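You operate a simulated robot arm through the tools that you are given. There is no shell and no other tool. Be economical: measure what you need, move in short steps, check, and stop when the job is done.

Carry out the task below with a simulated robot arm. There is one attempt and no reset: what you move stays moved.

JOB
Fill the orange mould with one shot of red paste, the dial set to the ml printed on it.
Fine: Fill it on the slide and slide it back out; the other moulds stay.

Only the result counts: the job must be done as asked and must still hold three seconds after the hand-in. Knocking over, shifting, dropping, spilling or breaking anything else fails it.

ROBOT AND FRAMES
A 7-joint arm with a two-finger parallel gripper, fixed in place. Base frame: the origin is at the foot of the arm, x ahead of it, y to its left, z up; the work surface is at about z = 0.85. Units: m, rad, N and s.
With the tool pointing down near the work surface it reaches from about 0.24 to 0.68 m from the base axis. Its first joint turns from -1.152 to 1.152 rad. Payload 2.4 kg.
The TCP is the grasp point between the finger pads, 0.03 m short of the fingertips. In the tool frame z runs along the fingers and y along their closing line. The gripper opens to 0.094 m. The fingers are 0.028 m wide and 0.01 m thick; the gripper's body (0.05 by 0.096 m) begins 0.055 m behind the TCP.
Orientation is that of the tool frame in the base frame, as a unit quaternion [w, x, y, z]. With the fingers straight down and closing along the base's y, the tool's x points along the base's -x, its y along +y and its z along -z.

CONTROLS
- The arm moves only by the tool jog_arm. Its argument "increments" is a list of rows, each a list of 7 numbers: the turn, a rotation vector about the tool's x, y, z in units of 8 degrees (1.0 is 8 degrees), then the shift along the tool's x, y, z in units of 40 mm (1.0 is 40 mm), then the gripper command, from -1 (shut) to 1 (fully open), values between in proportion. In form: [[ax, ay, az, dx, dy, dz, fingers], ...]. A call has 1 to 20 rows; each row shifts and turns the commanded pose from where the row before left it, along the tool's axes as they then stand. A call with a number of a shift or a turn outside -1 to 1 is refused whole. Rows are played at 5 a second. More than 0.05 m and 0.15 rad between two rows, or a gripper value outside its range, and nothing of the call is played. A pose out of reach is approached as far as the arm can. The call stops where the force on the tool passes 40 N (or 10 N more than at its start, if that is more) or the arm is blocked; 0.2 s more then pass. The fingers move at their own pace (about 0.153 m/s each) and stop on an object; they squeeze with about 41 N. The grip force told is the motor's: it shows also when the fingers shut on nothing. Time passes only in rows, and 0.2 s behind the last, so rows that do not move let the fingers close. The reply holds the time, the measured pose of the TCP, the force on the tool along the base axes, the opening and the grip force, in the units named above and with some noise.
- Cameras (640 x 400 px; columns grow to the right, rows downward): "scene" is fixed at [0.0462, 0.4657, 1.462]; the picture's right is [-0.81, -0.59, 0.00], its down [-0.29, 0.40, -0.87] and it looks along [0.51, -0.70, -0.49] (base axes); focal length 323 px, centre (320, 200). "wrist" rides on the gripper at [0.076, 0.014, -0.102] in the tool frame; the picture's right is [-0.18, 0.98, 0.00], its down [-0.75, -0.14, -0.64] and it looks along [-0.63, -0.12, 0.77] (tool axes); focal length 243 px, centre (320, 200). There is no depth. A picture from a camera that has moved, and an enlarged one, comes with that camera's place and axes in the base frame and with its lens. The place of the scene camera against the robot may be out by one fixed shift of up to 0.025 m in any direction.
- capture(camera): a new picture of that camera. The clock stands still meanwhile.
- inspect(camera, box): a new picture of the part [left, top, right, bottom] of that camera's present view, enlarged. The clock stands still meanwhile.
- sign_off(): hands the job in; it is judged then, once.

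Go step by step. Nothing tells you positions but the pictures and the camera data: compare them with the known pose of the tool, close in by small moves and look again before you grip or let go. The budget is 120 turns and 76 pictures, counting those below and the enlarged ones. Unless the task says otherwise, let go and move clear before handing in, and close with one line.

The tools are called after "Call:" by a JSON object that holds its "op" and its "data". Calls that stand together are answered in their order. jog_arm: Moves the arm, as the interface text tells. Its arguments: {"type":"object","properties":{"increments":{"type":"array"}},"required":["increments"]} The other tools are called the same way: capture (camera) takes a picture; inspect (camera, box) takes an enlarged picture of a part of a camera's view; sign_off () hands the job in.

At the start:

```text
clock: 0.0
ee_pos: [0.3923, -0.1453, 1.1605]
ee_rot: [0.0, 0.0, 1.0, 0.0]
ft_force: [0.0, -0.2, -0.2]
width: 0.0942
gripper_force: 0.1
```

scene: 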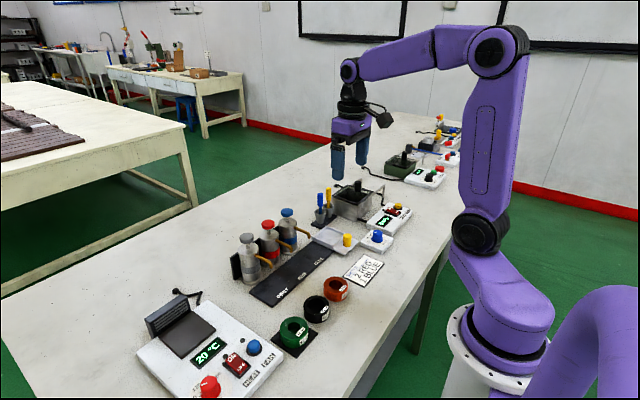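
wrist: 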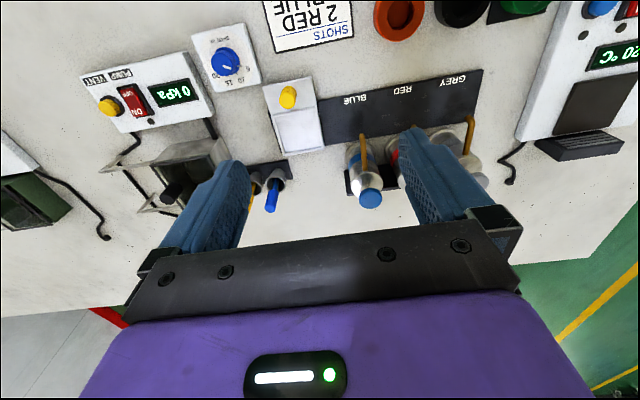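

The bench holds three pumps (grey, red, blue), a slide with a yellow knob, a shot dial, and three moulds. I'll look closer first.

Call:
{"op": "inspect", "data": {"camera": "scene", "box": [220, 180, 420, 305]}}

Call:
{"op": "inspect", "data": {"camera": "wrist", "box": [180, 0, 500, 200]}}

Call:
{"op": "inspect", "data": {"camera": "scene", "box": [260, 260, 400, 348]}}

```text
3.20 times, centred on (320, 242) of scene
camera zoom: at [0.0462, 0.4657, 1.462], right [-0.81, -0.59, 0.0], down [-0.29, 0.4, -0.87], along [0.51, -0.7, -0.49], focal length 1035 px, centre (320, 64)
```

zoom: 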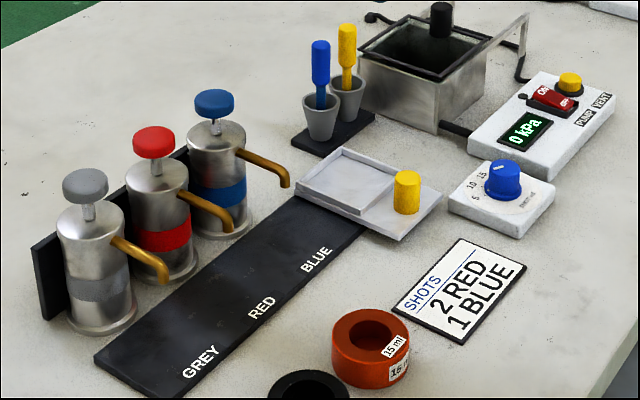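

```text
2.00 times, centred on (340, 100) of wrist
camera zoom: at [0.3165, -0.1308, 1.2638], right [0.18, 0.98, 0.0], down [0.75, -0.14, 0.64], along [0.63, -0.12, -0.77], focal length 485 px, centre (280, 400)
```

zoom: 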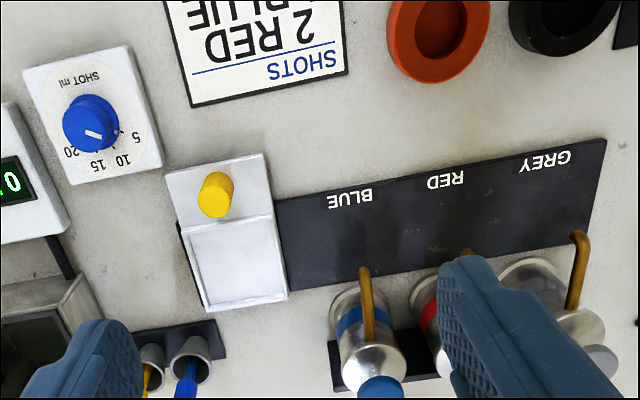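

```text
4.55 times, centred on (330, 304) of scene
camera zoom: at [0.0462, 0.4657, 1.462], right [-0.81, -0.59, 0.0], down [-0.29, 0.4, -0.87], along [0.51, -0.7, -0.49], focal length 1470 px, centre (274, -273)
```

zoom: 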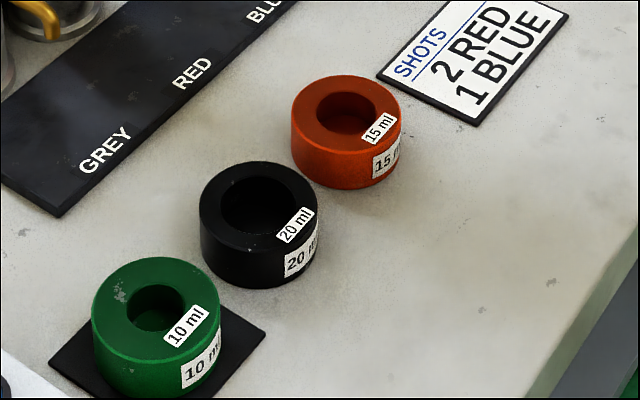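

The orange mould says 15 ml. I'll go above the shot dial (about 0.36, -0.27) and look at it.

Call:
{"op": "jog_arm", "data": {"increments": [[0, 0, 0, 0.156, -0.64, 0.8, 1], [0, 0, 0, 0.156, -0.64, 0.8, 1], [0, 0, 0, 0.156, -0.64, 0.8, 1], [0, 0, 0, 0.156, -0.64, 0.8, 1], [0, 0, 0, 0.156, -0.64, 0.8, 1], [0, 0, 0, 0, 0, 0, 1]]}}

Call:
{"op": "capture", "data": {"camera": "wrist"}}

```text
clock: 1.4
ee_pos: [0.3642, -0.2752, 1.0032]
ee_rot: [0.001, 0.0, 1.0, 0.0]
ft_force: [0.4, 0.2, 0.3]
width: 0.0937
gripper_force: 0.0
```

```text
70 pictures are left
camera wrist: at [0.2869, -0.2595, 1.1067], right [0.18, 0.98, 0.0], down [0.75, -0.14, 0.64], along [0.63, -0.12, -0.77], focal length 243 px, centre (320, 200)
```

wrist: 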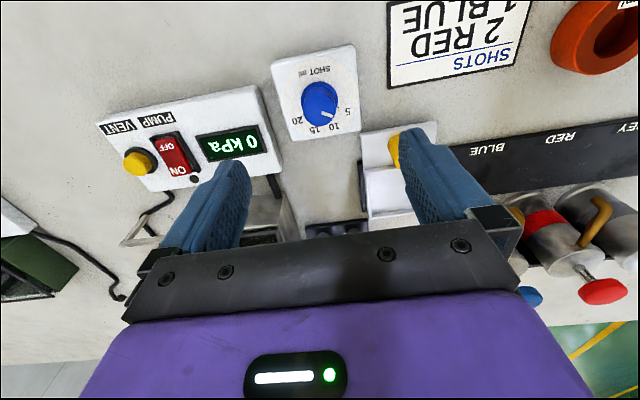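

Call:
{"op": "inspect", "data": {"camera": "wrist", "box": [264, 40, 368, 145]}}

```text
3.81 times, centred on (316, 92) of wrist
camera zoom: at [0.2869, -0.2595, 1.1067], right [0.18, 0.98, 0.0], down [0.75, -0.14, 0.64], along [0.63, -0.12, -0.77], focal length 924 px, centre (335, 610)
```

zoom: 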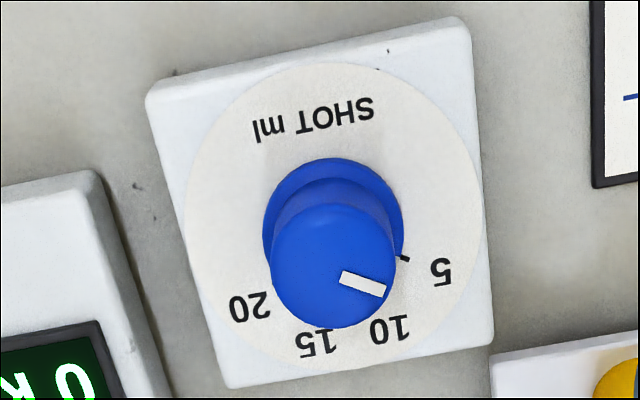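

The pointer is at 5; the marks are about 40° apart, so 15 needs roughly 80° clockwise from above. I'll pre-turn the wrist -40°, narrow the fingers, and descend partway.

Call:
{"op": "jog_arm", "data": {"increments": [[0, 0, 0, 0.08, 0.03, 0, 0.1], [0, 0, -1, 0, 0, 0.2, 0.1], [0, 0, -1, 0, 0, 0.4, 0.1], [0, 0, -1, 0, 0, 0.4, 0.1], [0, 0, -1, 0, 0, 0.4, 0.1], [0, 0, -1, 0, 0, 0.35, 0.1], [0, 0, 0, 0, 0, 0, 0.1]]}}

Call:
{"op": "capture", "data": {"camera": "wrist"}}

Call:
{"op": "inspect", "data": {"camera": "scene", "box": [320, 160, 440, 260]}}

```text
clock: 3.0
ee_pos: [0.3606, -0.272, 0.9306]
ee_rot: [0.001, -0.343, 0.939, 0.0]
ft_force: [0.3, 0.1, -0.8]
width: 0.0515
gripper_force: 0.0
```

```text
68 pictures are left
camera wrist: at [0.2921, -0.3096, 1.0336], right [-0.49, 0.87, 0.0], down [0.67, 0.38, 0.64], along [0.56, 0.32, -0.77], focal length 243 px, centre (320, 200)
```

wrist: 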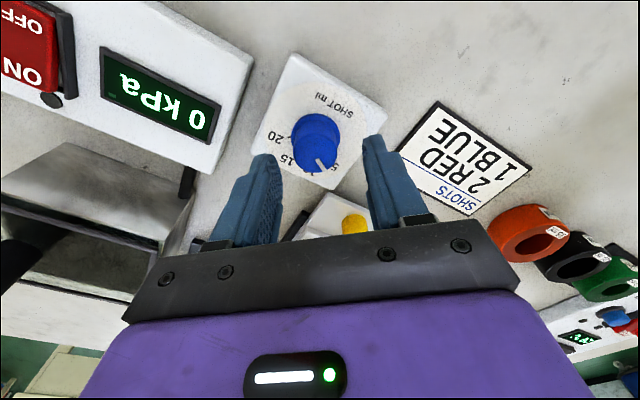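

```text
4.00 times, centred on (380, 210) of scene
camera zoom: at [0.0462, 0.4657, 1.462], right [-0.81, -0.59, 0.0], down [-0.29, 0.4, -0.87], along [0.51, -0.7, -0.49], focal length 1293 px, centre (80, 160)
```

zoom: 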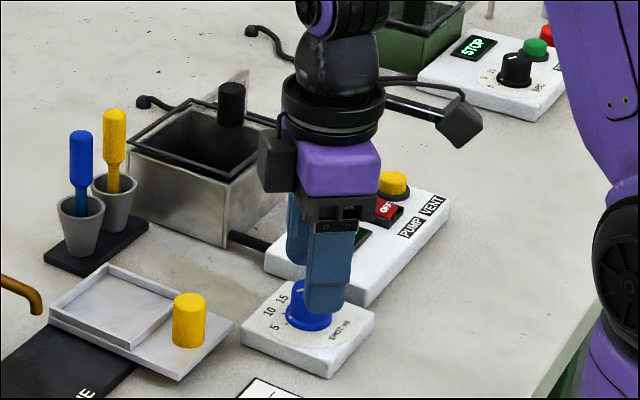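

Knob top is about z 0.893, centred nearly under the TCP. I'll descend to TCP z ≈ 0.904 and close.

Call:
{"op": "jog_arm", "data": {"increments": [[0, 0, 0, 0.03, -0.04, 0.3, 0.1], [0, 0, 0, 0, 0, 0.3, 0.1], [0, 0, 0, 0, 0, 0.07, 0.1], [0, 0, 0, 0, 0, 0, 0.1]]}}

Call:
{"op": "capture", "data": {"camera": "wrist"}}

```text
clock: 4.0
ee_pos: [0.3596, -0.2739, 0.9029]
ee_rot: [0.0, -0.341, 0.94, -0.001]
ft_force: [-0.3, 0.4, -1.2]
width: 0.0514
gripper_force: 0.1
```

```text
66 pictures are left
camera wrist: at [0.2915, -0.3111, 1.0064], right [-0.49, 0.87, 0.0], down [0.67, 0.38, 0.64], along [0.56, 0.32, -0.77], focal length 243 px, centre (320, 200)
```

wrist: 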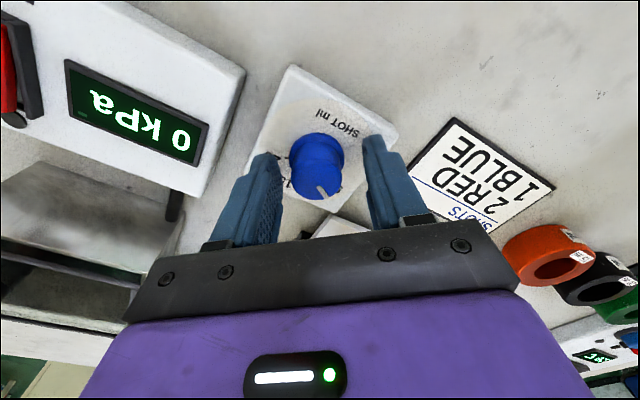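

The knob sits between the pads. Closing and turning +80° about the tool axis.

Call:
{"op": "jog_arm", "data": {"increments": [[0, 0, 0, 0, 0, 0, -1], [0, 0, 0, 0, 0, 0, -1], [0, 0, 1, 0, 0, 0, -1], [0, 0, 1, 0, 0, 0, -1], [0, 0, 1, 0, 0, 0, -1], [0, 0, 1, 0, 0, 0, -1], [0, 0, 1, 0, 0, 0, -1], [0, 0, 1, 0, 0, 0, -1], [0, 0, 1, 0, 0, 0, -1], [0, 0, 1, 0, 0, 0, -1], [0, 0, 1, 0, 0, 0, -1], [0, 0, 1, 0, 0, 0, -1], [0, 0, 0, 0, 0, 0, -1]]}}

Call:
{"op": "inspect", "data": {"camera": "wrist", "box": [240, 40, 400, 240]}}

```text
clock: 5.2
ee_pos: [0.3613, -0.2753, 0.9027]
ee_rot: [0.002, -0.167, 0.986, -0.002]
ft_force: [6.6, -4.1, -11.8]
width: 0.0287
gripper_force: 45.4
stopped in row 5: the force on the tool passed its limit (the readings are from after the stop); the commanded pose is now the measured one
```

```text
2.00 times, centred on (320, 140) of wrist
camera zoom: at [0.2831, -0.2856, 1.0062], right [-0.15, 0.99, 0.0], down [0.75, 0.12, 0.65], along [0.64, 0.09, -0.76], focal length 485 px, centre (320, 320)
```

zoom: 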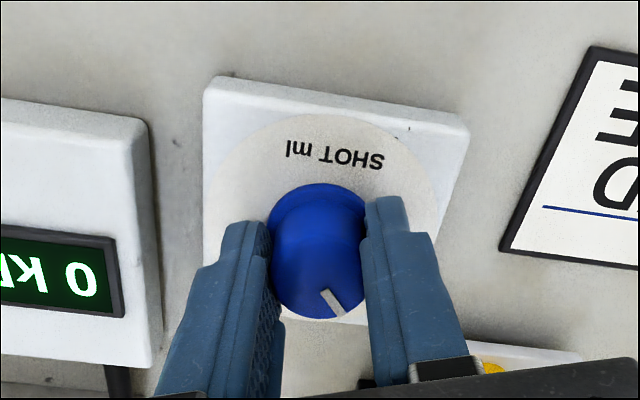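

The knob turned ~21° with the hand and then the force guard tripped from a small off-centre. The command has re-zeroed; I'll continue in smaller turns.

Call:
{"op": "jog_arm", "data": {"increments": [[0, 0, 0, 0, 0, 0, -1], [0, 0, 0.5, 0, 0, 0, -1], [0, 0, 0.5, 0, 0, 0, -1], [0, 0, 0.5, 0, 0, 0, -1], [0, 0, 0.5, 0, 0, 0, -1], [0, 0, 0.5, 0, 0, 0, -1], [0, 0, 0.5, 0, 0, 0, -1]]}}

```text
clock: 6.8
ee_pos: [0.361, -0.2752, 0.9026]
ee_rot: [0.003, 0.042, 0.999, -0.001]
ft_force: [8.9, -2.3, -9.3]
width: 0.0284
gripper_force: 44.7
```

Call:
{"op": "jog_arm", "data": {"increments": [[0, 0, 0.5, 0, 0, 0, -1], [0, 0, 0.5, 0, 0, 0, -1], [0, 0, 0.5, 0, 0, 0, -1], [0, 0, 0.5, 0, 0, 0, -1], [0, 0, 0.5, 0, 0, 0, -1], [0, 0, 0.5, 0, 0, 0, -1], [0, 0, 0.5, 0, 0, 0, -1], [0, 0, 0.5, 0, 0, 0, -1], [0, 0, 0, 0, 0, 0, -1]]}}

Call:
{"op": "inspect", "data": {"camera": "wrist", "box": [240, 90, 400, 240]}}

Call:
{"op": "inspect", "data": {"camera": "scene", "box": [350, 210, 420, 260]}}

```text
clock: 8.8
ee_pos: [0.3608, -0.274, 0.9026]
ee_rot: [0.002, 0.316, 0.949, 0.0]
ft_force: [12.2, 14.9, -10.8]
width: 0.0284
gripper_force: 45.7
```

```text
2.67 times, centred on (320, 165) of wrist
camera zoom: at [0.3078, -0.2161, 1.0064], right [0.74, 0.68, 0.0], down [0.52, -0.56, 0.64], along [0.44, -0.47, -0.76], focal length 647 px, centre (320, 293)
```

zoom: 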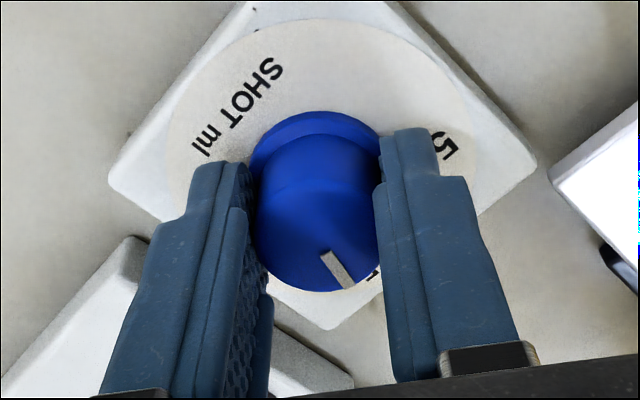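

```text
8.00 times, centred on (385, 235) of scene
camera zoom: at [0.0466, 0.466, 1.4618], right [-0.81, -0.59, 0.0], down [-0.29, 0.4, -0.87], along [0.51, -0.7, -0.49], focal length 2587 px, centre (-200, -80)
```

zoom: 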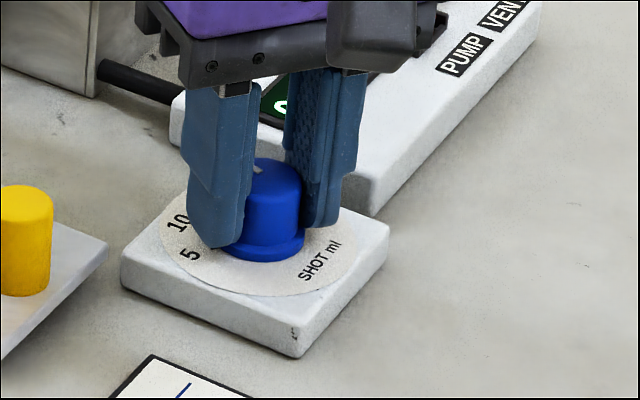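

Pointer now reads about -17°, target about -20°. A final 3.2°, then release and lift to check.

Call:
{"op": "jog_arm", "data": {"increments": [[0, 0, 0.4, 0, 0, 0, -1], [0, 0, 0, 0, 0, 0, -1], [0, 0, 0, 0, 0, 0, -1], [0, 0, 0, 0, 0, 0, 0.1], [0, 0, 0, 0, 0, 0, 0.1], [0, 0, 0, 0, 0, -0.8, 0.1], [0, 0, 0, 0, 0, -0.8, 0.1], [0, 0, 0, 0, 0, -0.8, 0.1], [0, 0, 0, 0, 0, 0, 0.1]]}}

Call:
{"op": "inspect", "data": {"camera": "wrist", "box": [264, 40, 368, 145]}}

```text
clock: 10.8
ee_pos: [0.3613, -0.2743, 0.9996]
ee_rot: [0.003, 0.342, 0.94, 0.0]
ft_force: [0.4, -0.6, 0.0]
width: 0.0518
gripper_force: 0.0
```

```text
3.81 times, centred on (316, 92) of wrist
camera zoom: at [0.3111, -0.2133, 1.1032], right [0.77, 0.63, 0.0], down [0.48, -0.59, 0.65], along [0.41, -0.5, -0.76], focal length 924 px, centre (335, 610)
```

zoom: 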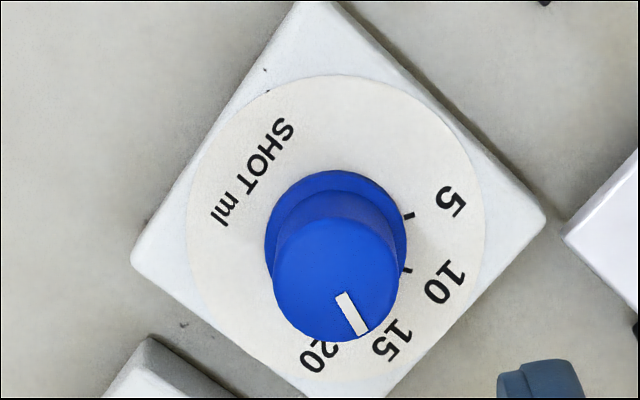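

Pointer looks near 15; I'll rotate the wrist back to view it from the original direction and measure precisely.

Call:
{"op": "jog_arm", "data": {"increments": [[0, 0, -1, 0, 0, 0, 0.1], [0, 0, -1, 0, 0, 0, 0.1], [0, 0, -1, 0, 0, 0, 0.1], [0, 0, -1, 0, 0, 0, 0.1], [0, 0, -1, 0, 0, 0, 0.1], [0, 0, 0, 0, 0, 0, 0.1]]}}

Call:
{"op": "inspect", "data": {"camera": "wrist", "box": [276, 50, 356, 130]}}

Call:
{"op": "inspect", "data": {"camera": "scene", "box": [355, 220, 403, 255]}}

```text
clock: 12.2
ee_pos: [0.3595, -0.2746, 0.9995]
ee_rot: [0.003, -0.001, 1.0, -0.002]
ft_force: [0.2, 0.8, 0.3]
width: 0.0516
gripper_force: 0.1
```

```text
5.00 times, centred on (316, 90) of wrist
camera zoom: at [0.283, -0.259, 1.1025], right [0.18, 0.98, 0.0], down [0.75, -0.14, 0.65], along [0.63, -0.12, -0.76], focal length 1213 px, centre (340, 750)
```

zoom: 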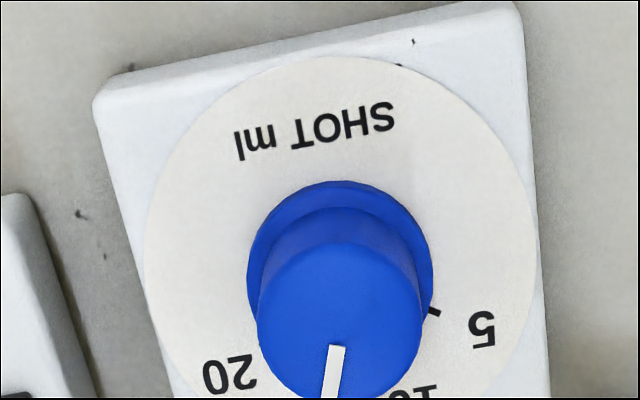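

```text
11.43 times, centred on (379, 238) of scene
camera zoom: at [0.0462, 0.4657, 1.462], right [-0.81, -0.59, 0.0], down [-0.29, 0.4, -0.87], along [0.51, -0.7, -0.49], focal length 3696 px, centre (-354, -229)
```

zoom: 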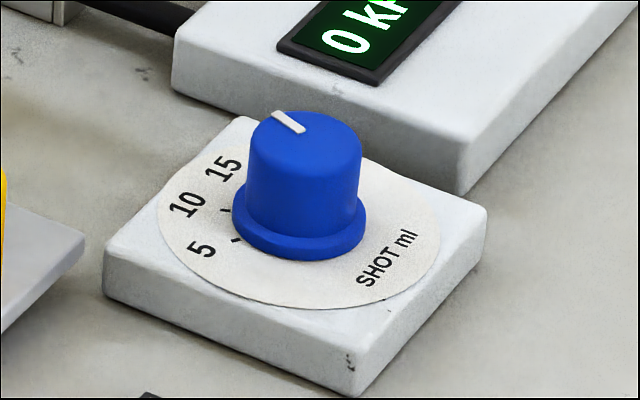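

From two views the pointer is at about -20°, on the 15 mark. Next I'll go over the orange mould.

Call:
{"op": "jog_arm", "data": {"increments": [[0, 0, 0, 0.05, 0.95, 0, 1], [0, 0, 0, 0, 0.95, 0, 1], [0, 0, 0, 0, 0.95, 0, 1], [0, 0, 0, 0, 0.95, 0, 1], [0, 0, 0, 0, 0.95, 0, 1], [0, 0, 0, 0, 0.95, 0, 1], [0, 0, 0, 0, 0.24, 0, 1], [0, 0, 0, 0, 0, 0, 1]]}}

Call:
{"op": "capture", "data": {"camera": "wrist"}}

```text
clock: 14.0
ee_pos: [0.3568, -0.0361, 0.9984]
ee_rot: [0.003, 0.0, 1.0, -0.002]
ft_force: [0.7, 0.7, 0.3]
width: 0.0938
gripper_force: 0.0
```

```text
59 pictures are left
camera wrist: at [0.2802, -0.0199, 1.1011], right [0.18, 0.98, 0.0], down [0.75, -0.14, 0.65], along [0.63, -0.12, -0.76], focal length 243 px, centre (320, 200)
```

wrist: 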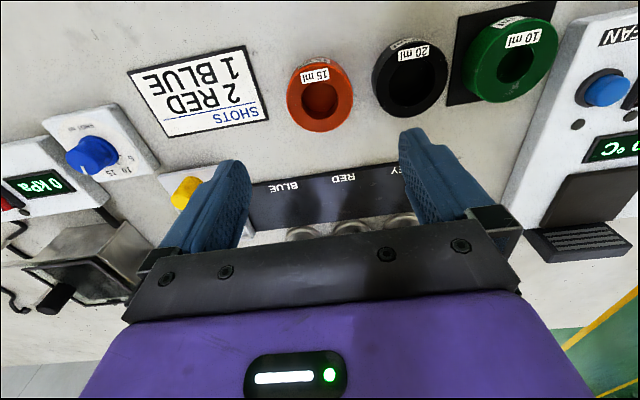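

Call:
{"op": "inspect", "data": {"camera": "wrist", "box": [270, 40, 398, 140]}}

Call:
{"op": "inspect", "data": {"camera": "scene", "box": [290, 180, 400, 310]}}

```text
4.00 times, centred on (334, 90) of wrist
camera zoom: at [0.2802, -0.0199, 1.1011], right [0.18, 0.98, 0.0], down [0.75, -0.14, 0.65], along [0.63, -0.12, -0.76], focal length 970 px, centre (264, 640)
```

zoom: 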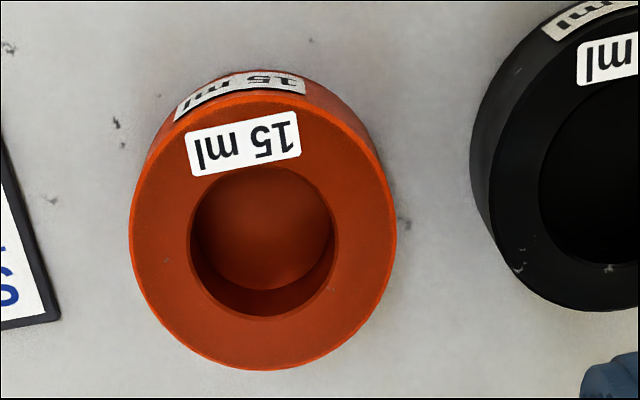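

```text
3.08 times, centred on (345, 245) of scene
camera zoom: at [0.0462, 0.4657, 1.462], right [-0.81, -0.59, 0.0], down [-0.29, 0.4, -0.87], along [0.51, -0.7, -0.49], focal length 995 px, centre (243, 62)
```

zoom: 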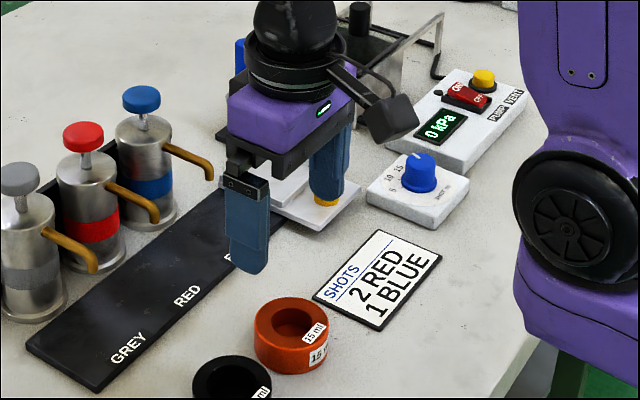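

The mould top centre is about (0.349, -0.033), diameter 0.06, top z ≈ 0.877. Black neighbour is close in y, so I'll grip diagonally (-45°).

Call:
{"op": "jog_arm", "data": {"increments": [[0, 0, 0, 0.2, 0.08, 0, 1], [0, 0, -1, 0, 0, 0.2, 1], [0, 0, -1, 0, 0, 0.2, 1], [0, 0, -1, 0, 0, 0.3, 1], [0, 0, -1, 0, 0, 0.3, 1], [0, 0, -1, 0, 0, 0.3, 1], [0, 0, -0.625, 0, 0, 0.2, 1], [0, 0, 0, 0, 0, 0, 1]]}}

Call:
{"op": "capture", "data": {"camera": "wrist"}}

Call:
{"op": "inspect", "data": {"camera": "scene", "box": [280, 190, 400, 350]}}

```text
clock: 15.8
ee_pos: [0.3499, -0.0325, 0.9374]
ee_rot: [0.001, -0.383, 0.924, -0.002]
ft_force: [-0.6, 0.6, -0.5]
width: 0.094
gripper_force: 0.0
```

```text
56 pictures are left
camera wrist: at [0.2856, -0.0758, 1.0414], right [-0.57, 0.82, -0.01], down [0.63, 0.44, 0.64], along [0.53, 0.36, -0.77], focal length 243 px, centre (320, 200)
```

wrist: 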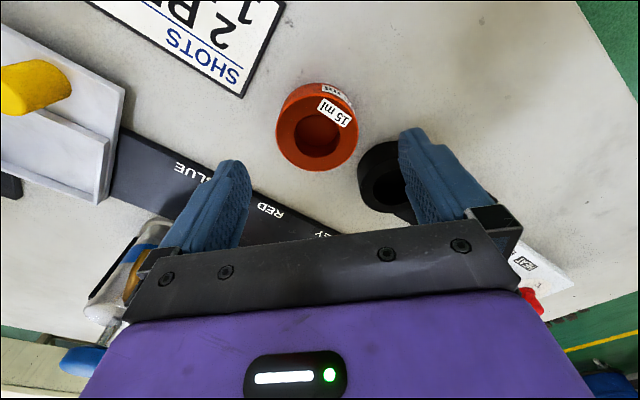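

```text
2.50 times, centred on (340, 270) of scene
camera zoom: at [0.0462, 0.4657, 1.462], right [-0.81, -0.59, 0.0], down [-0.29, 0.4, -0.87], along [0.51, -0.7, -0.49], focal length 808 px, centre (270, 25)
```

zoom: 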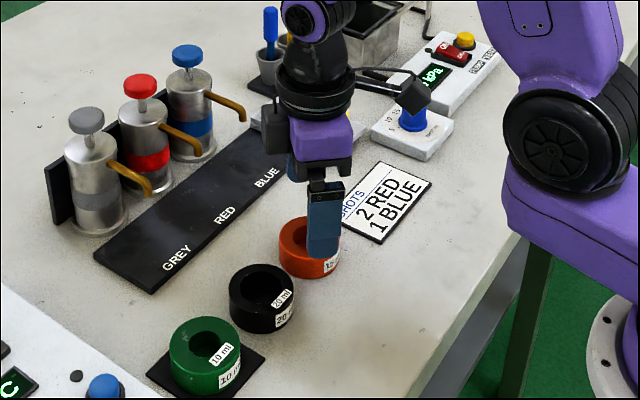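

Call:
{"op": "jog_arm", "data": {"increments": [[0, 0, 0, 0.025, -0.025, 0, 0.7], [0, 0, 0, 0, 0, 0.5, 0.7], [0, 0, 0, 0, 0, 0.5, 0.7], [0, 0, 0, 0, 0, 0.13, 0.7], [0, 0, 0, 0, 0, 0, 0.7]]}}

Call:
{"op": "capture", "data": {"camera": "wrist"}}

Call:
{"op": "inspect", "data": {"camera": "scene", "box": [280, 240, 400, 340]}}

```text
clock: 17.0
ee_pos: [0.3494, -0.035, 0.8926]
ee_rot: [0.003, -0.383, 0.924, -0.002]
ft_force: [-0.1, -0.5, 0.4]
width: 0.0799
gripper_force: 0.0
```

```text
54 pictures are left
camera wrist: at [0.2848, -0.0772, 0.9957], right [-0.56, 0.83, -0.01], down [0.63, 0.43, 0.64], along [0.53, 0.36, -0.77], focal length 243 px, centre (320, 200)
```

wrist: 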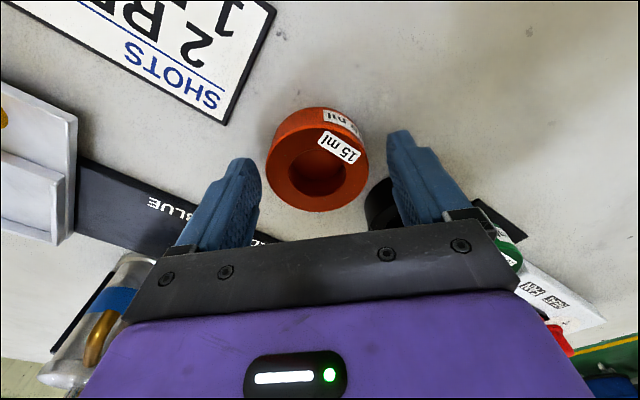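

```text
4.00 times, centred on (340, 290) of scene
camera zoom: at [0.0462, 0.4657, 1.462], right [-0.81, -0.59, 0.0], down [-0.29, 0.4, -0.87], along [0.51, -0.7, -0.49], focal length 1293 px, centre (240, -160)
```

zoom: 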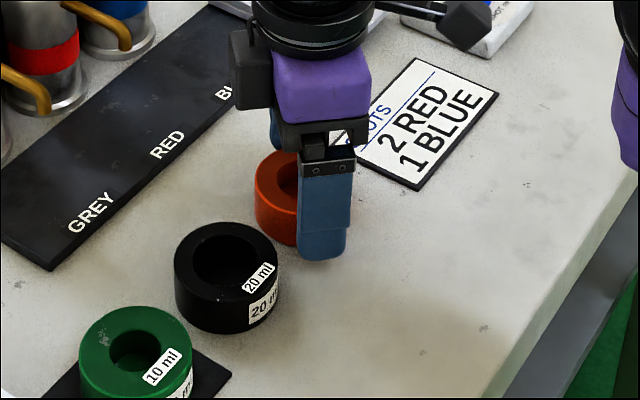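

The mould is about 3 mm closer along the tool x; I'll shift, close and lift.

Call:
{"op": "jog_arm", "data": {"increments": [[0, 0, 0, 0.075, 0, 0, 0.7], [0, 0, 0, 0, 0, 0, -1], [0, 0, 0, 0, 0, 0, -1], [0, 0, 0, 0, 0, 0, -1], [0, 0, 0, 0, 0, -0.5, -1], [0, 0, 0, 0, 0, -0.7, -1], [0, 0, 0, 0, 0, -0.8, -1], [0, 0, 0, 0, 0, -0.8, -1], [0, 0, 0, 0, 0, 0, -1]]}}

Call:
{"op": "capture", "data": {"camera": "wrist"}}

Call:
{"op": "inspect", "data": {"camera": "scene", "box": [230, 170, 390, 330]}}

```text
clock: 19.0
ee_pos: [0.3494, -0.04, 1.0052]
ee_rot: [0.002, -0.382, 0.924, -0.002]
ft_force: [0.3, -0.2, -2.2]
width: 0.0582
gripper_force: 41.0
```

```text
52 pictures are left
camera wrist: at [0.284, -0.083, 1.1084], right [-0.56, 0.83, 0.0], down [0.63, 0.43, 0.64], along [0.53, 0.36, -0.77], focal length 243 px, centre (320, 200)
```

wrist: 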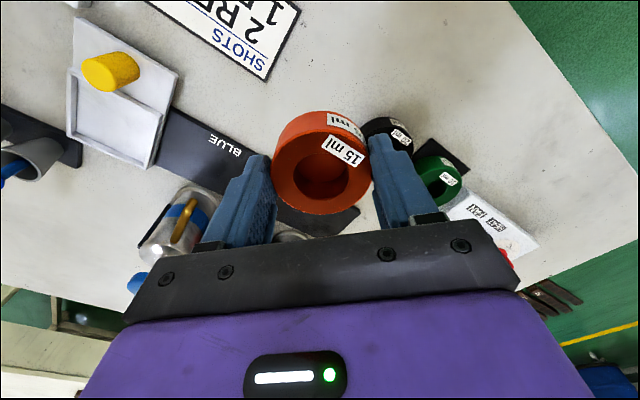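

```text
2.50 times, centred on (310, 250) of scene
camera zoom: at [0.0462, 0.4657, 1.462], right [-0.81, -0.59, 0.0], down [-0.29, 0.4, -0.87], along [0.51, -0.7, -0.49], focal length 808 px, centre (345, 75)
```

zoom: 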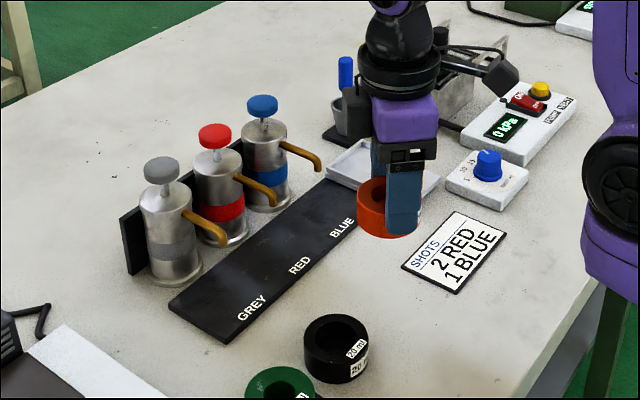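

The mould is held. I'll carry it in -y, then partway in +x, and look at the tray pocket.

Call:
{"op": "jog_arm", "data": {"increments": [[0, 0, 0, 0.714, -0.714, 0, -1], [0, 0, 0, 0.714, -0.714, 0, -1], [0, 0, 0, 0.714, -0.714, 0, -1], [0, 0, 0, 0.714, -0.714, 0, -1], [0, 0, 0, -0.7, -0.7, 0, -1], [0, 0, 0, -0.7, -0.7, 0, -1], [0, 0, 0, 0, 0, 0, -1]]}}

Call:
{"op": "capture", "data": {"camera": "wrist"}}

Call:
{"op": "inspect", "data": {"camera": "scene", "box": [260, 170, 420, 270]}}

```text
clock: 20.6
ee_pos: [0.4245, -0.1968, 1.0073]
ee_rot: [0.002, -0.382, 0.924, -0.002]
ft_force: [-0.5, -0.4, -1.2]
width: 0.0583
gripper_force: 41.5
```

```text
50 pictures are left
camera wrist: at [0.3593, -0.2396, 1.1111], right [-0.56, 0.83, -0.01], down [0.63, 0.43, 0.64], along [0.53, 0.36, -0.77], focal length 243 px, centre (320, 200)
```

wrist: 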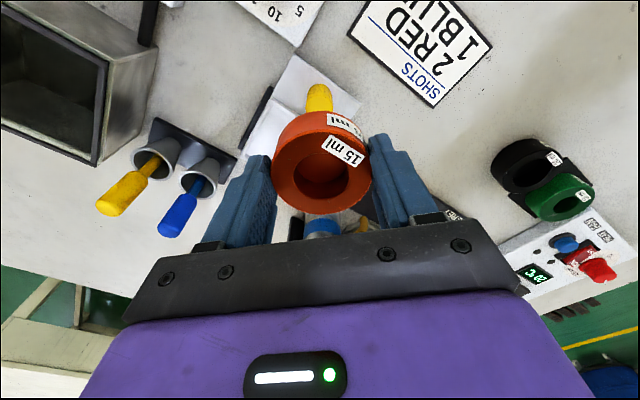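

```text
4.00 times, centred on (340, 220) of scene
camera zoom: at [0.0462, 0.4657, 1.462], right [-0.81, -0.59, 0.0], down [-0.29, 0.4, -0.87], along [0.51, -0.7, -0.49], focal length 1293 px, centre (240, 120)
```

zoom: 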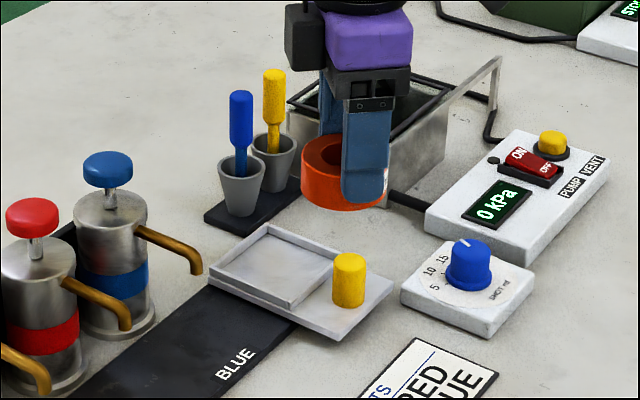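

The pocket centre is about (0.4875, -0.2015). I'll bring the mould over it and lower partway, then look.

Call:
{"op": "jog_arm", "data": {"increments": [[0, 0, 0, -0.57, -0.6, 0, -1], [0, 0, 0, -0.57, -0.6, 0, -1], [0, 0, 0, 0, 0, 0.6, -1], [0, 0, 0, 0, 0, 0.6, -1], [0, 0, 0, 0, 0, 0.42, -1], [0, 0, 0, 0, 0, 0, -1]]}}

Call:
{"op": "capture", "data": {"camera": "wrist"}}

Call:
{"op": "inspect", "data": {"camera": "scene", "box": [280, 190, 400, 270]}}

```text
clock: 22.0
ee_pos: [0.4918, -0.2, 0.9427]
ee_rot: [0.002, -0.383, 0.924, -0.003]
ft_force: [0.5, 1.6, -2.2]
width: 0.058
gripper_force: 41.3
```

```text
48 pictures are left
camera wrist: at [0.4268, -0.2423, 1.0449], right [-0.56, 0.83, -0.01], down [0.63, 0.43, 0.64], along [0.53, 0.36, -0.77], focal length 243 px, centre (320, 200)
```

wrist: 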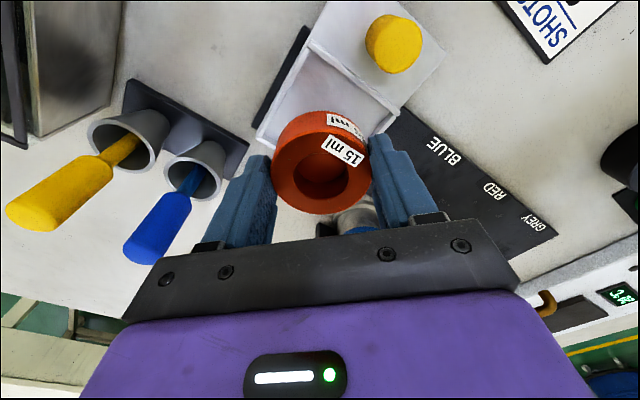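

```text
5.00 times, centred on (340, 230) of scene
camera zoom: at [0.0462, 0.4657, 1.462], right [-0.81, -0.59, 0.0], down [-0.29, 0.4, -0.87], along [0.51, -0.7, -0.49], focal length 1617 px, centre (220, 50)
```

zoom: 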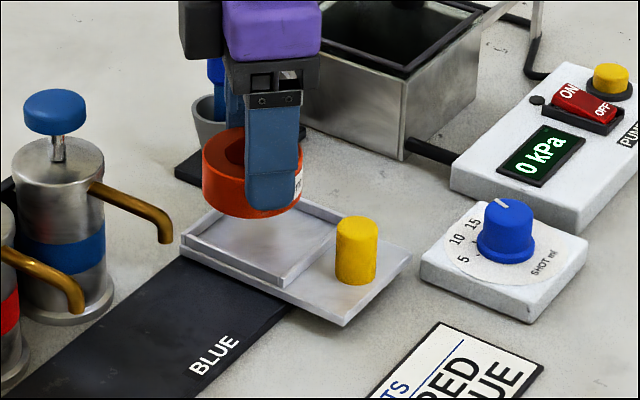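

Mould and pocket centres agree to within ~2 mm. A small correction, then lower to just above the rim and look again.

Call:
{"op": "jog_arm", "data": {"increments": [[0, 0, 0, -0.04, 0.02, 0.4, -1], [0, 0, 0, 0, 0, 0.35, -1], [0, 0, 0, 0, 0, 0, -1]]}}

Call:
{"op": "inspect", "data": {"camera": "wrist", "box": [210, 0, 450, 220]}}

Call:
{"op": "inspect", "data": {"camera": "scene", "box": [300, 205, 380, 265]}}

```text
clock: 22.6
ee_pos: [0.4953, -0.2014, 0.917]
ee_rot: [0.005, -0.381, 0.924, -0.006]
ft_force: [-2.3, -0.2, 8.4]
width: 0.0583
gripper_force: 41.2
stopped in row 3: the force on the tool passed its limit (the readings are from after the stop); the commanded pose is now the measured one
```

```text
1.82 times, centred on (330, 110) of wrist
camera zoom: at [0.4294, -0.2425, 1.0185], right [-0.56, 0.83, -0.01], down [0.62, 0.44, 0.65], along [0.54, 0.36, -0.76], focal length 441 px, centre (302, 364)
```

zoom: 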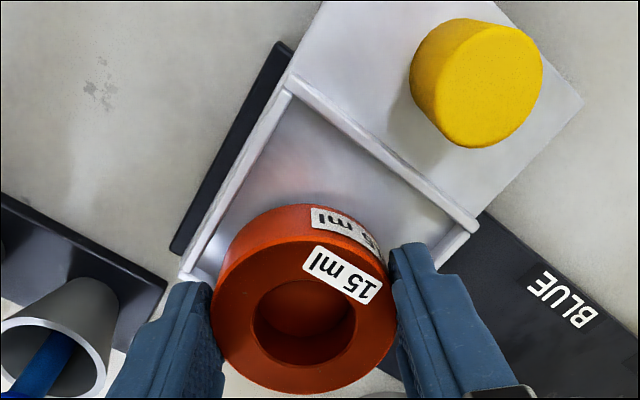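

```text
6.67 times, centred on (340, 235) of scene
camera zoom: at [0.046, 0.4658, 1.4619], right [-0.81, -0.59, 0.0], down [-0.29, 0.4, -0.87], along [0.51, -0.7, -0.49], focal length 2156 px, centre (187, -33)
```

zoom: 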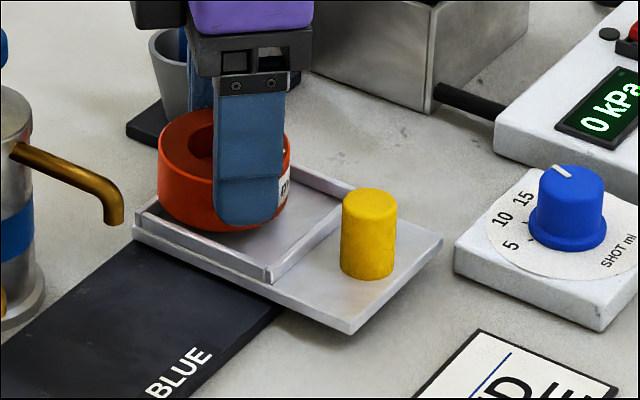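

The mould touched the far rim (rim top is about z 0.874, higher than I took it), so it's ~9 mm too far in +x. I'll lift, shift by about (-0.0095, +0.0045), and look.

Call:
{"op": "jog_arm", "data": {"increments": [[0, 0, 0, 0, 0, -0.3, -1], [0, 0, 0, 0.09, 0.25, 0, -1], [0, 0, 0, 0, 0, 0, -1], [0, 0, 0, 0, 0, 0, -1]]}}

Call:
{"op": "inspect", "data": {"camera": "wrist", "box": [210, 0, 450, 220]}}

Call:
{"op": "inspect", "data": {"camera": "scene", "box": [300, 205, 380, 265]}}

```text
clock: 23.6
ee_pos: [0.4861, -0.1952, 0.9269]
ee_rot: [0.005, -0.382, 0.924, -0.006]
ft_force: [0.8, 0.3, -1.3]
width: 0.0579
gripper_force: 40.6
```

```text
1.82 times, centred on (330, 110) of wrist
camera zoom: at [0.4207, -0.238, 1.0297], right [-0.56, 0.83, -0.01], down [0.62, 0.44, 0.65], along [0.54, 0.36, -0.76], focal length 441 px, centre (302, 364)
```

zoom: 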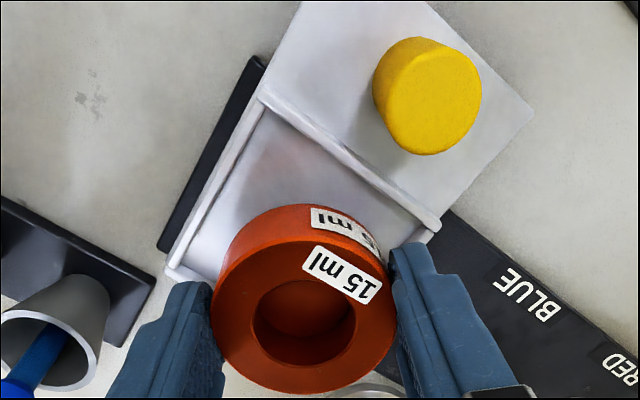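

```text
6.67 times, centred on (340, 235) of scene
camera zoom: at [0.0462, 0.4657, 1.462], right [-0.81, -0.59, 0.0], down [-0.29, 0.4, -0.87], along [0.51, -0.7, -0.49], focal length 2156 px, centre (187, -33)
```

zoom: 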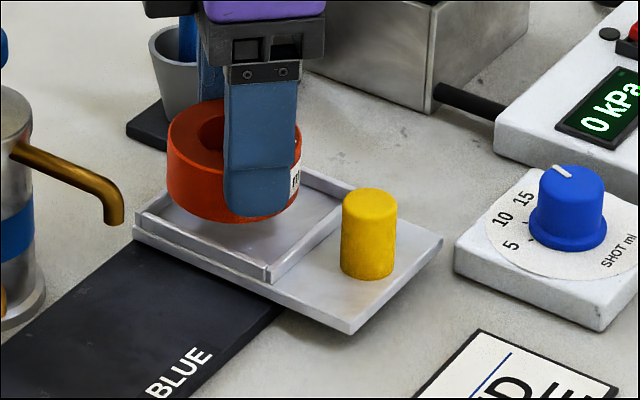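

Refining from both views, the mould should move a further (-0.004, -0.0025). Then lower slowly.

Call:
{"op": "jog_arm", "data": {"increments": [[0, 0, 0, 0.115, 0.03, 0, -1], [0, 0, 0, 0, 0, 0.1, -1], [0, 0, 0, 0, 0, 0.1, -1], [0, 0, 0, 0, 0, 0, -1]]}}

Call:
{"op": "inspect", "data": {"camera": "wrist", "box": [210, 0, 450, 220]}}

Call:
{"op": "inspect", "data": {"camera": "scene", "box": [310, 215, 358, 250]}}

```text
clock: 24.6
ee_pos: [0.4817, -0.1981, 0.9183]
ee_rot: [0.005, -0.382, 0.924, -0.007]
ft_force: [0.1, 0.0, -1.5]
width: 0.0586
gripper_force: 41.1
```

```text
1.82 times, centred on (330, 110) of wrist
camera zoom: at [0.4158, -0.2405, 1.0217], right [-0.56, 0.83, -0.01], down [0.62, 0.44, 0.65], along [0.54, 0.36, -0.76], focal length 441 px, centre (302, 364)
```

zoom: 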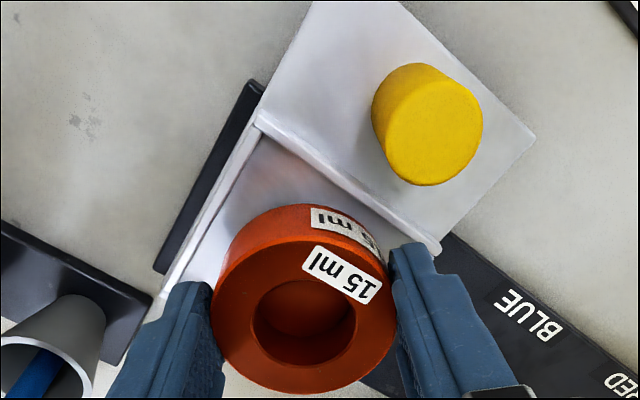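

```text
11.43 times, centred on (334, 232) of scene
camera zoom: at [0.0462, 0.4657, 1.462], right [-0.81, -0.59, 0.0], down [-0.29, 0.4, -0.87], along [0.51, -0.7, -0.49], focal length 3696 px, centre (160, -171)
```

zoom: 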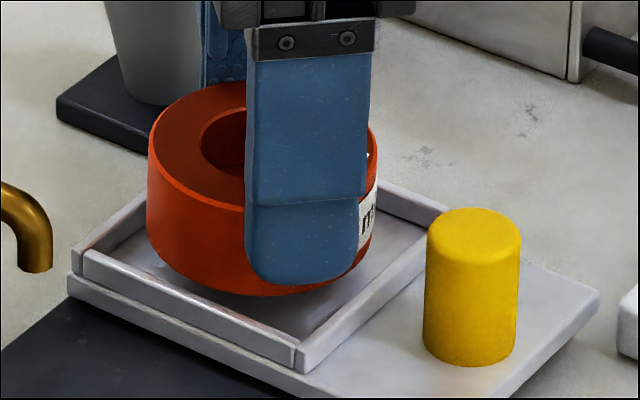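

The mould now looks centred in the pocket. Lowering slowly until contact.

Call:
{"op": "jog_arm", "data": {"increments": [[0, 0, 0, 0, 0, 0.1, -1], [0, 0, 0, 0, 0, 0.1, -1], [0, 0, 0, 0, 0, 0, -1]]}}

Call:
{"op": "inspect", "data": {"camera": "scene", "box": [310, 215, 358, 250]}}

```text
clock: 25.2
ee_pos: [0.4821, -0.1987, 0.9152]
ee_rot: [0.007, -0.382, 0.924, -0.007]
ft_force: [-3.7, 0.9, 10.4]
width: 0.058
gripper_force: 41.2
stopped in row 2: the force on the tool passed its limit (the readings are from after the stop); the commanded pose is now the measured one
```

```text
11.43 times, centred on (334, 232) of scene
camera zoom: at [0.0459, 0.4658, 1.4619], right [-0.81, -0.59, 0.0], down [-0.29, 0.4, -0.87], along [0.51, -0.7, -0.49], focal length 3696 px, centre (160, -171)
```

zoom: 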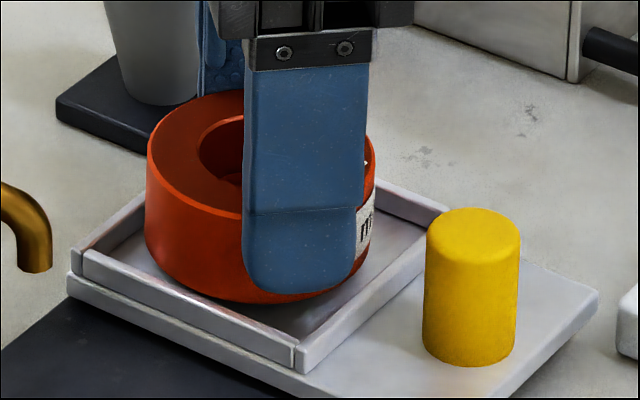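

Call:
{"op": "inspect", "data": {"camera": "wrist", "box": [210, 0, 450, 220]}}

Call:
{"op": "inspect", "data": {"camera": "scene", "box": [316, 225, 342, 245]}}

```text
1.82 times, centred on (330, 110) of wrist
camera zoom: at [0.416, -0.2402, 1.0188], right [-0.56, 0.83, -0.02], down [0.62, 0.44, 0.65], along [0.54, 0.36, -0.76], focal length 441 px, centre (302, 364)
```

zoom: 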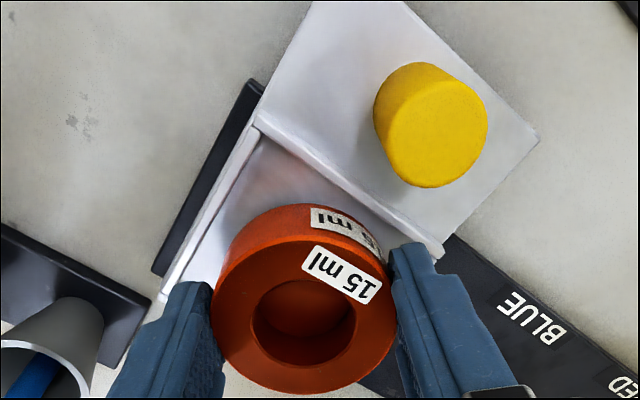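

```text
16.00 times, centred on (329, 235) of scene
camera zoom: at [0.0459, 0.4658, 1.4619], right [-0.81, -0.59, 0.0], down [-0.29, 0.4, -0.87], along [0.51, -0.7, -0.49], focal length 5174 px, centre (176, -360)
```

zoom: 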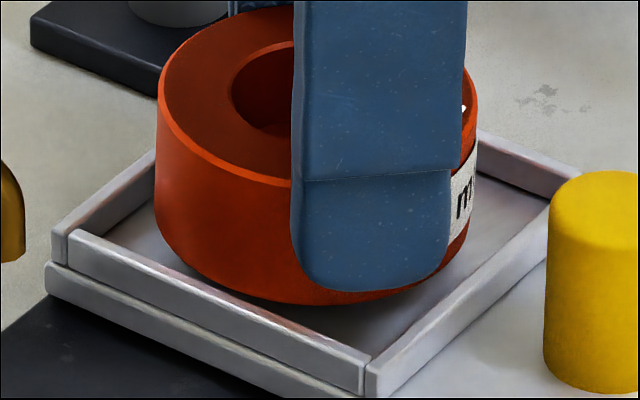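

It stopped on something at about rim height; the wrist view suggests the mould is ~3-4 mm too far in +y. I'll lift a little, shift, and try again.

Call:
{"op": "jog_arm", "data": {"increments": [[0, 0, 0, 0, 0, -0.1, -1], [0, 0, 0, 0.07, -0.035, 0, -1], [0, 0, 0, 0, 0, 0.06, -1], [0, 0, 0, 0, 0, 0.06, -1], [0, 0, 0, 0, 0, 0.06, -1], [0, 0, 0, 0, 0, 0.06, -1], [0, 0, 0, 0, 0, 0.06, -1], [0, 0, 0, 0, 0, 0, -1]]}}

Call:
{"op": "inspect", "data": {"camera": "scene", "box": [316, 225, 342, 245]}}

```text
clock: 27.0
ee_pos: [0.4813, -0.2032, 0.9095]
ee_rot: [0.007, -0.382, 0.924, -0.007]
ft_force: [-8.8, 5.6, 38.3]
width: 0.058
gripper_force: 40.1
```

```text
16.00 times, centred on (329, 235) of scene
camera zoom: at [0.0454, 0.4661, 1.4618], right [-0.81, -0.59, 0.0], down [-0.29, 0.4, -0.87], along [0.51, -0.7, -0.49], focal length 5174 px, centre (176, -360)
```

zoom: 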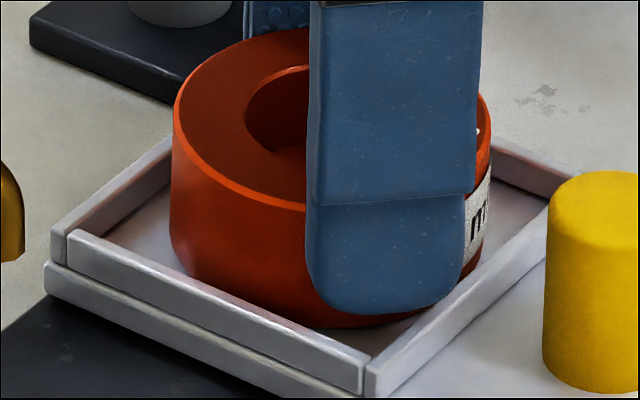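

The mould has dropped into the pocket and rests on the floor. Opening the fingers and rising.

Call:
{"op": "jog_arm", "data": {"increments": [[0, 0, 0, 0, 0, -0.04, -1], [0, 0, 0, 0, 0, 0, 0.5], [0, 0, 0, 0, 0, 0, 0.7], [0, 0, 0, 0, 0, -0.3, 0.7], [0, 0, 0, 0, 0, -0.6, 0.7], [0, 0, 0, 0, 0, -0.9, 0.7], [0, 0, 0, 0, 0, -0.9, 0.7], [0, 0, 0, 0, 0, 0, 0.7]]}}

Call:
{"op": "inspect", "data": {"camera": "scene", "box": [300, 205, 380, 265]}}

Call:
{"op": "capture", "data": {"camera": "wrist"}}

```text
clock: 28.8
ee_pos: [0.479, -0.2005, 1.0192]
ee_rot: [0.006, -0.382, 0.924, -0.007]
ft_force: [0.0, -1.0, 0.0]
width: 0.0801
gripper_force: 0.0
```

```text
6.67 times, centred on (340, 235) of scene
camera zoom: at [0.0462, 0.4657, 1.462], right [-0.81, -0.59, 0.0], down [-0.29, 0.4, -0.87], along [0.51, -0.7, -0.49], focal length 2156 px, centre (187, -33)
```

zoom: 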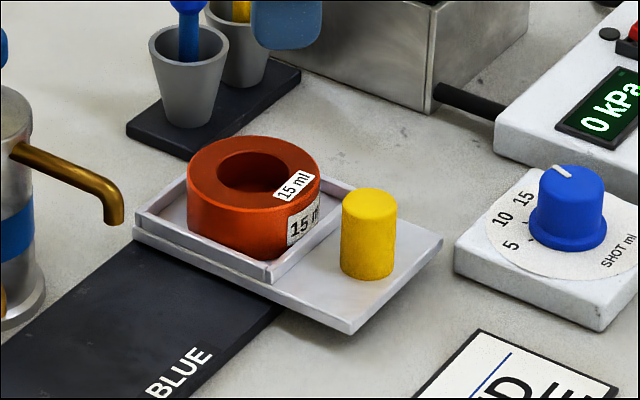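

```text
35 pictures are left
camera wrist: at [0.4128, -0.2418, 1.1223], right [-0.56, 0.83, -0.02], down [0.62, 0.44, 0.65], along [0.54, 0.36, -0.76], focal length 243 px, centre (320, 200)
```

wrist: 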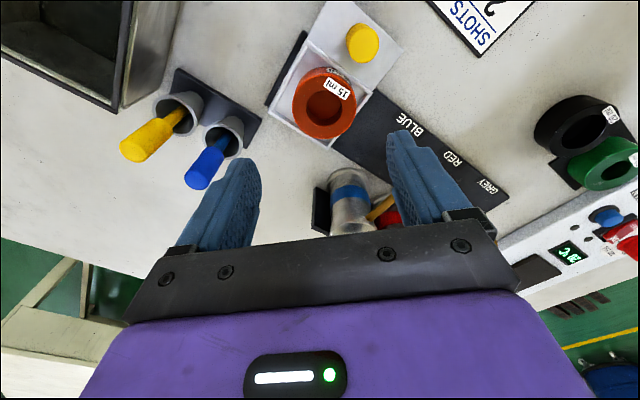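

The mould is seated. Next I'll move over the yellow slide knob (about 0.419, -0.199), straighten the wrist, and lower partway.

Call:
{"op": "jog_arm", "data": {"increments": [[0, 0, 0, 0.52, 0.54, 0, 0.3], [0, 0, 0, 0.52, 0.54, 0, 0.3], [0, 0, 1, 0, 0, 0.2, 0.3], [0, 0, 1, 0, 0, 0.3, 0.3], [0, 0, 1, 0, 0, 0.3, 0.3], [0, 0, 1, 0, 0, 0.3, 0.3], [0, 0, 1, 0, 0, 0.3, 0.3], [0, 0, 0.625, 0, 0, 0.3, 0.3], [0, 0, 0, 0, 0, 0, 0.3]]}}

Call:
{"op": "capture", "data": {"camera": "wrist"}}

```text
clock: 30.8
ee_pos: [0.4199, -0.2015, 0.948]
ee_rot: [0.009, 0.002, 1.0, -0.004]
ft_force: [-0.6, 0.3, -0.9]
width: 0.0613
gripper_force: 0.0
```

```text
34 pictures are left
camera wrist: at [0.3421, -0.1847, 1.0501], right [0.19, 0.98, 0.0], down [0.74, -0.14, 0.66], along [0.64, -0.13, -0.75], focal length 243 px, centre (320, 200)
```

wrist: 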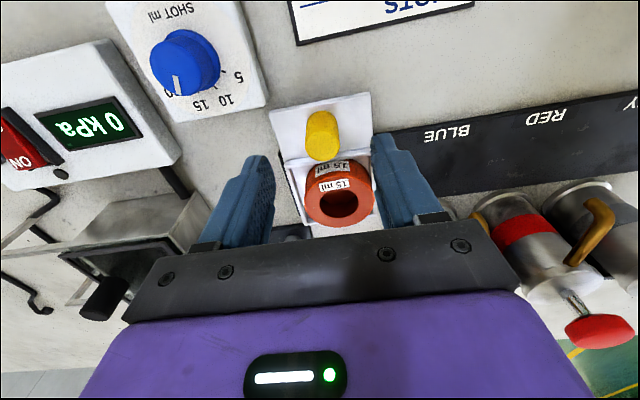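

The knob is between the fingers. Lowering to z ≈ 0.903 and closing.

Call:
{"op": "jog_arm", "data": {"increments": [[0, 0, 0, -0.03, 0.02, 0.4, 0.3], [0, 0, 0, 0, 0, 0.4, 0.3], [0, 0, 0, 0, 0, 0.33, 0.3], [0, 0, 0, 0, 0, 0, 0.3], [0, 0, 0, 0, 0, 0, -1], [0, 0, 0, 0, 0, 0, -1], [0, 0, 0, 0, 0, 0, -1]]}}

Call:
{"op": "capture", "data": {"camera": "wrist"}}

Call:
{"op": "inspect", "data": {"camera": "scene", "box": [220, 190, 400, 310]}}

```text
clock: 32.4
ee_pos: [0.4219, -0.1976, 0.9031]
ee_rot: [0.008, 0.001, 1.0, -0.004]
ft_force: [1.3, -2.1, -7.4]
width: 0.0238
gripper_force: 45.0
```

```text
33 pictures are left
camera wrist: at [0.3438, -0.1832, 1.0033], right [0.19, 0.98, 0.0], down [0.74, -0.14, 0.66], along [0.64, -0.13, -0.75], focal length 243 px, centre (320, 200)
```

wrist: 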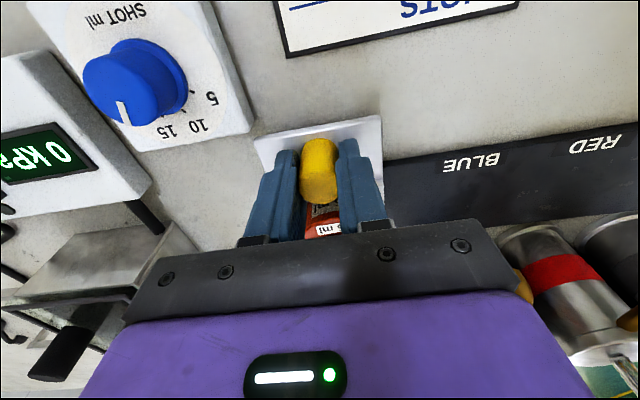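

```text
3.33 times, centred on (310, 250) of scene
camera zoom: at [0.0463, 0.4656, 1.462], right [-0.81, -0.59, 0.0], down [-0.29, 0.4, -0.87], along [0.51, -0.7, -0.49], focal length 1078 px, centre (353, 33)
```

zoom: 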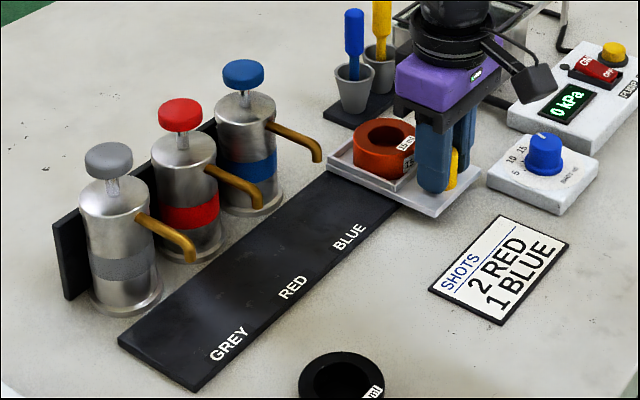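

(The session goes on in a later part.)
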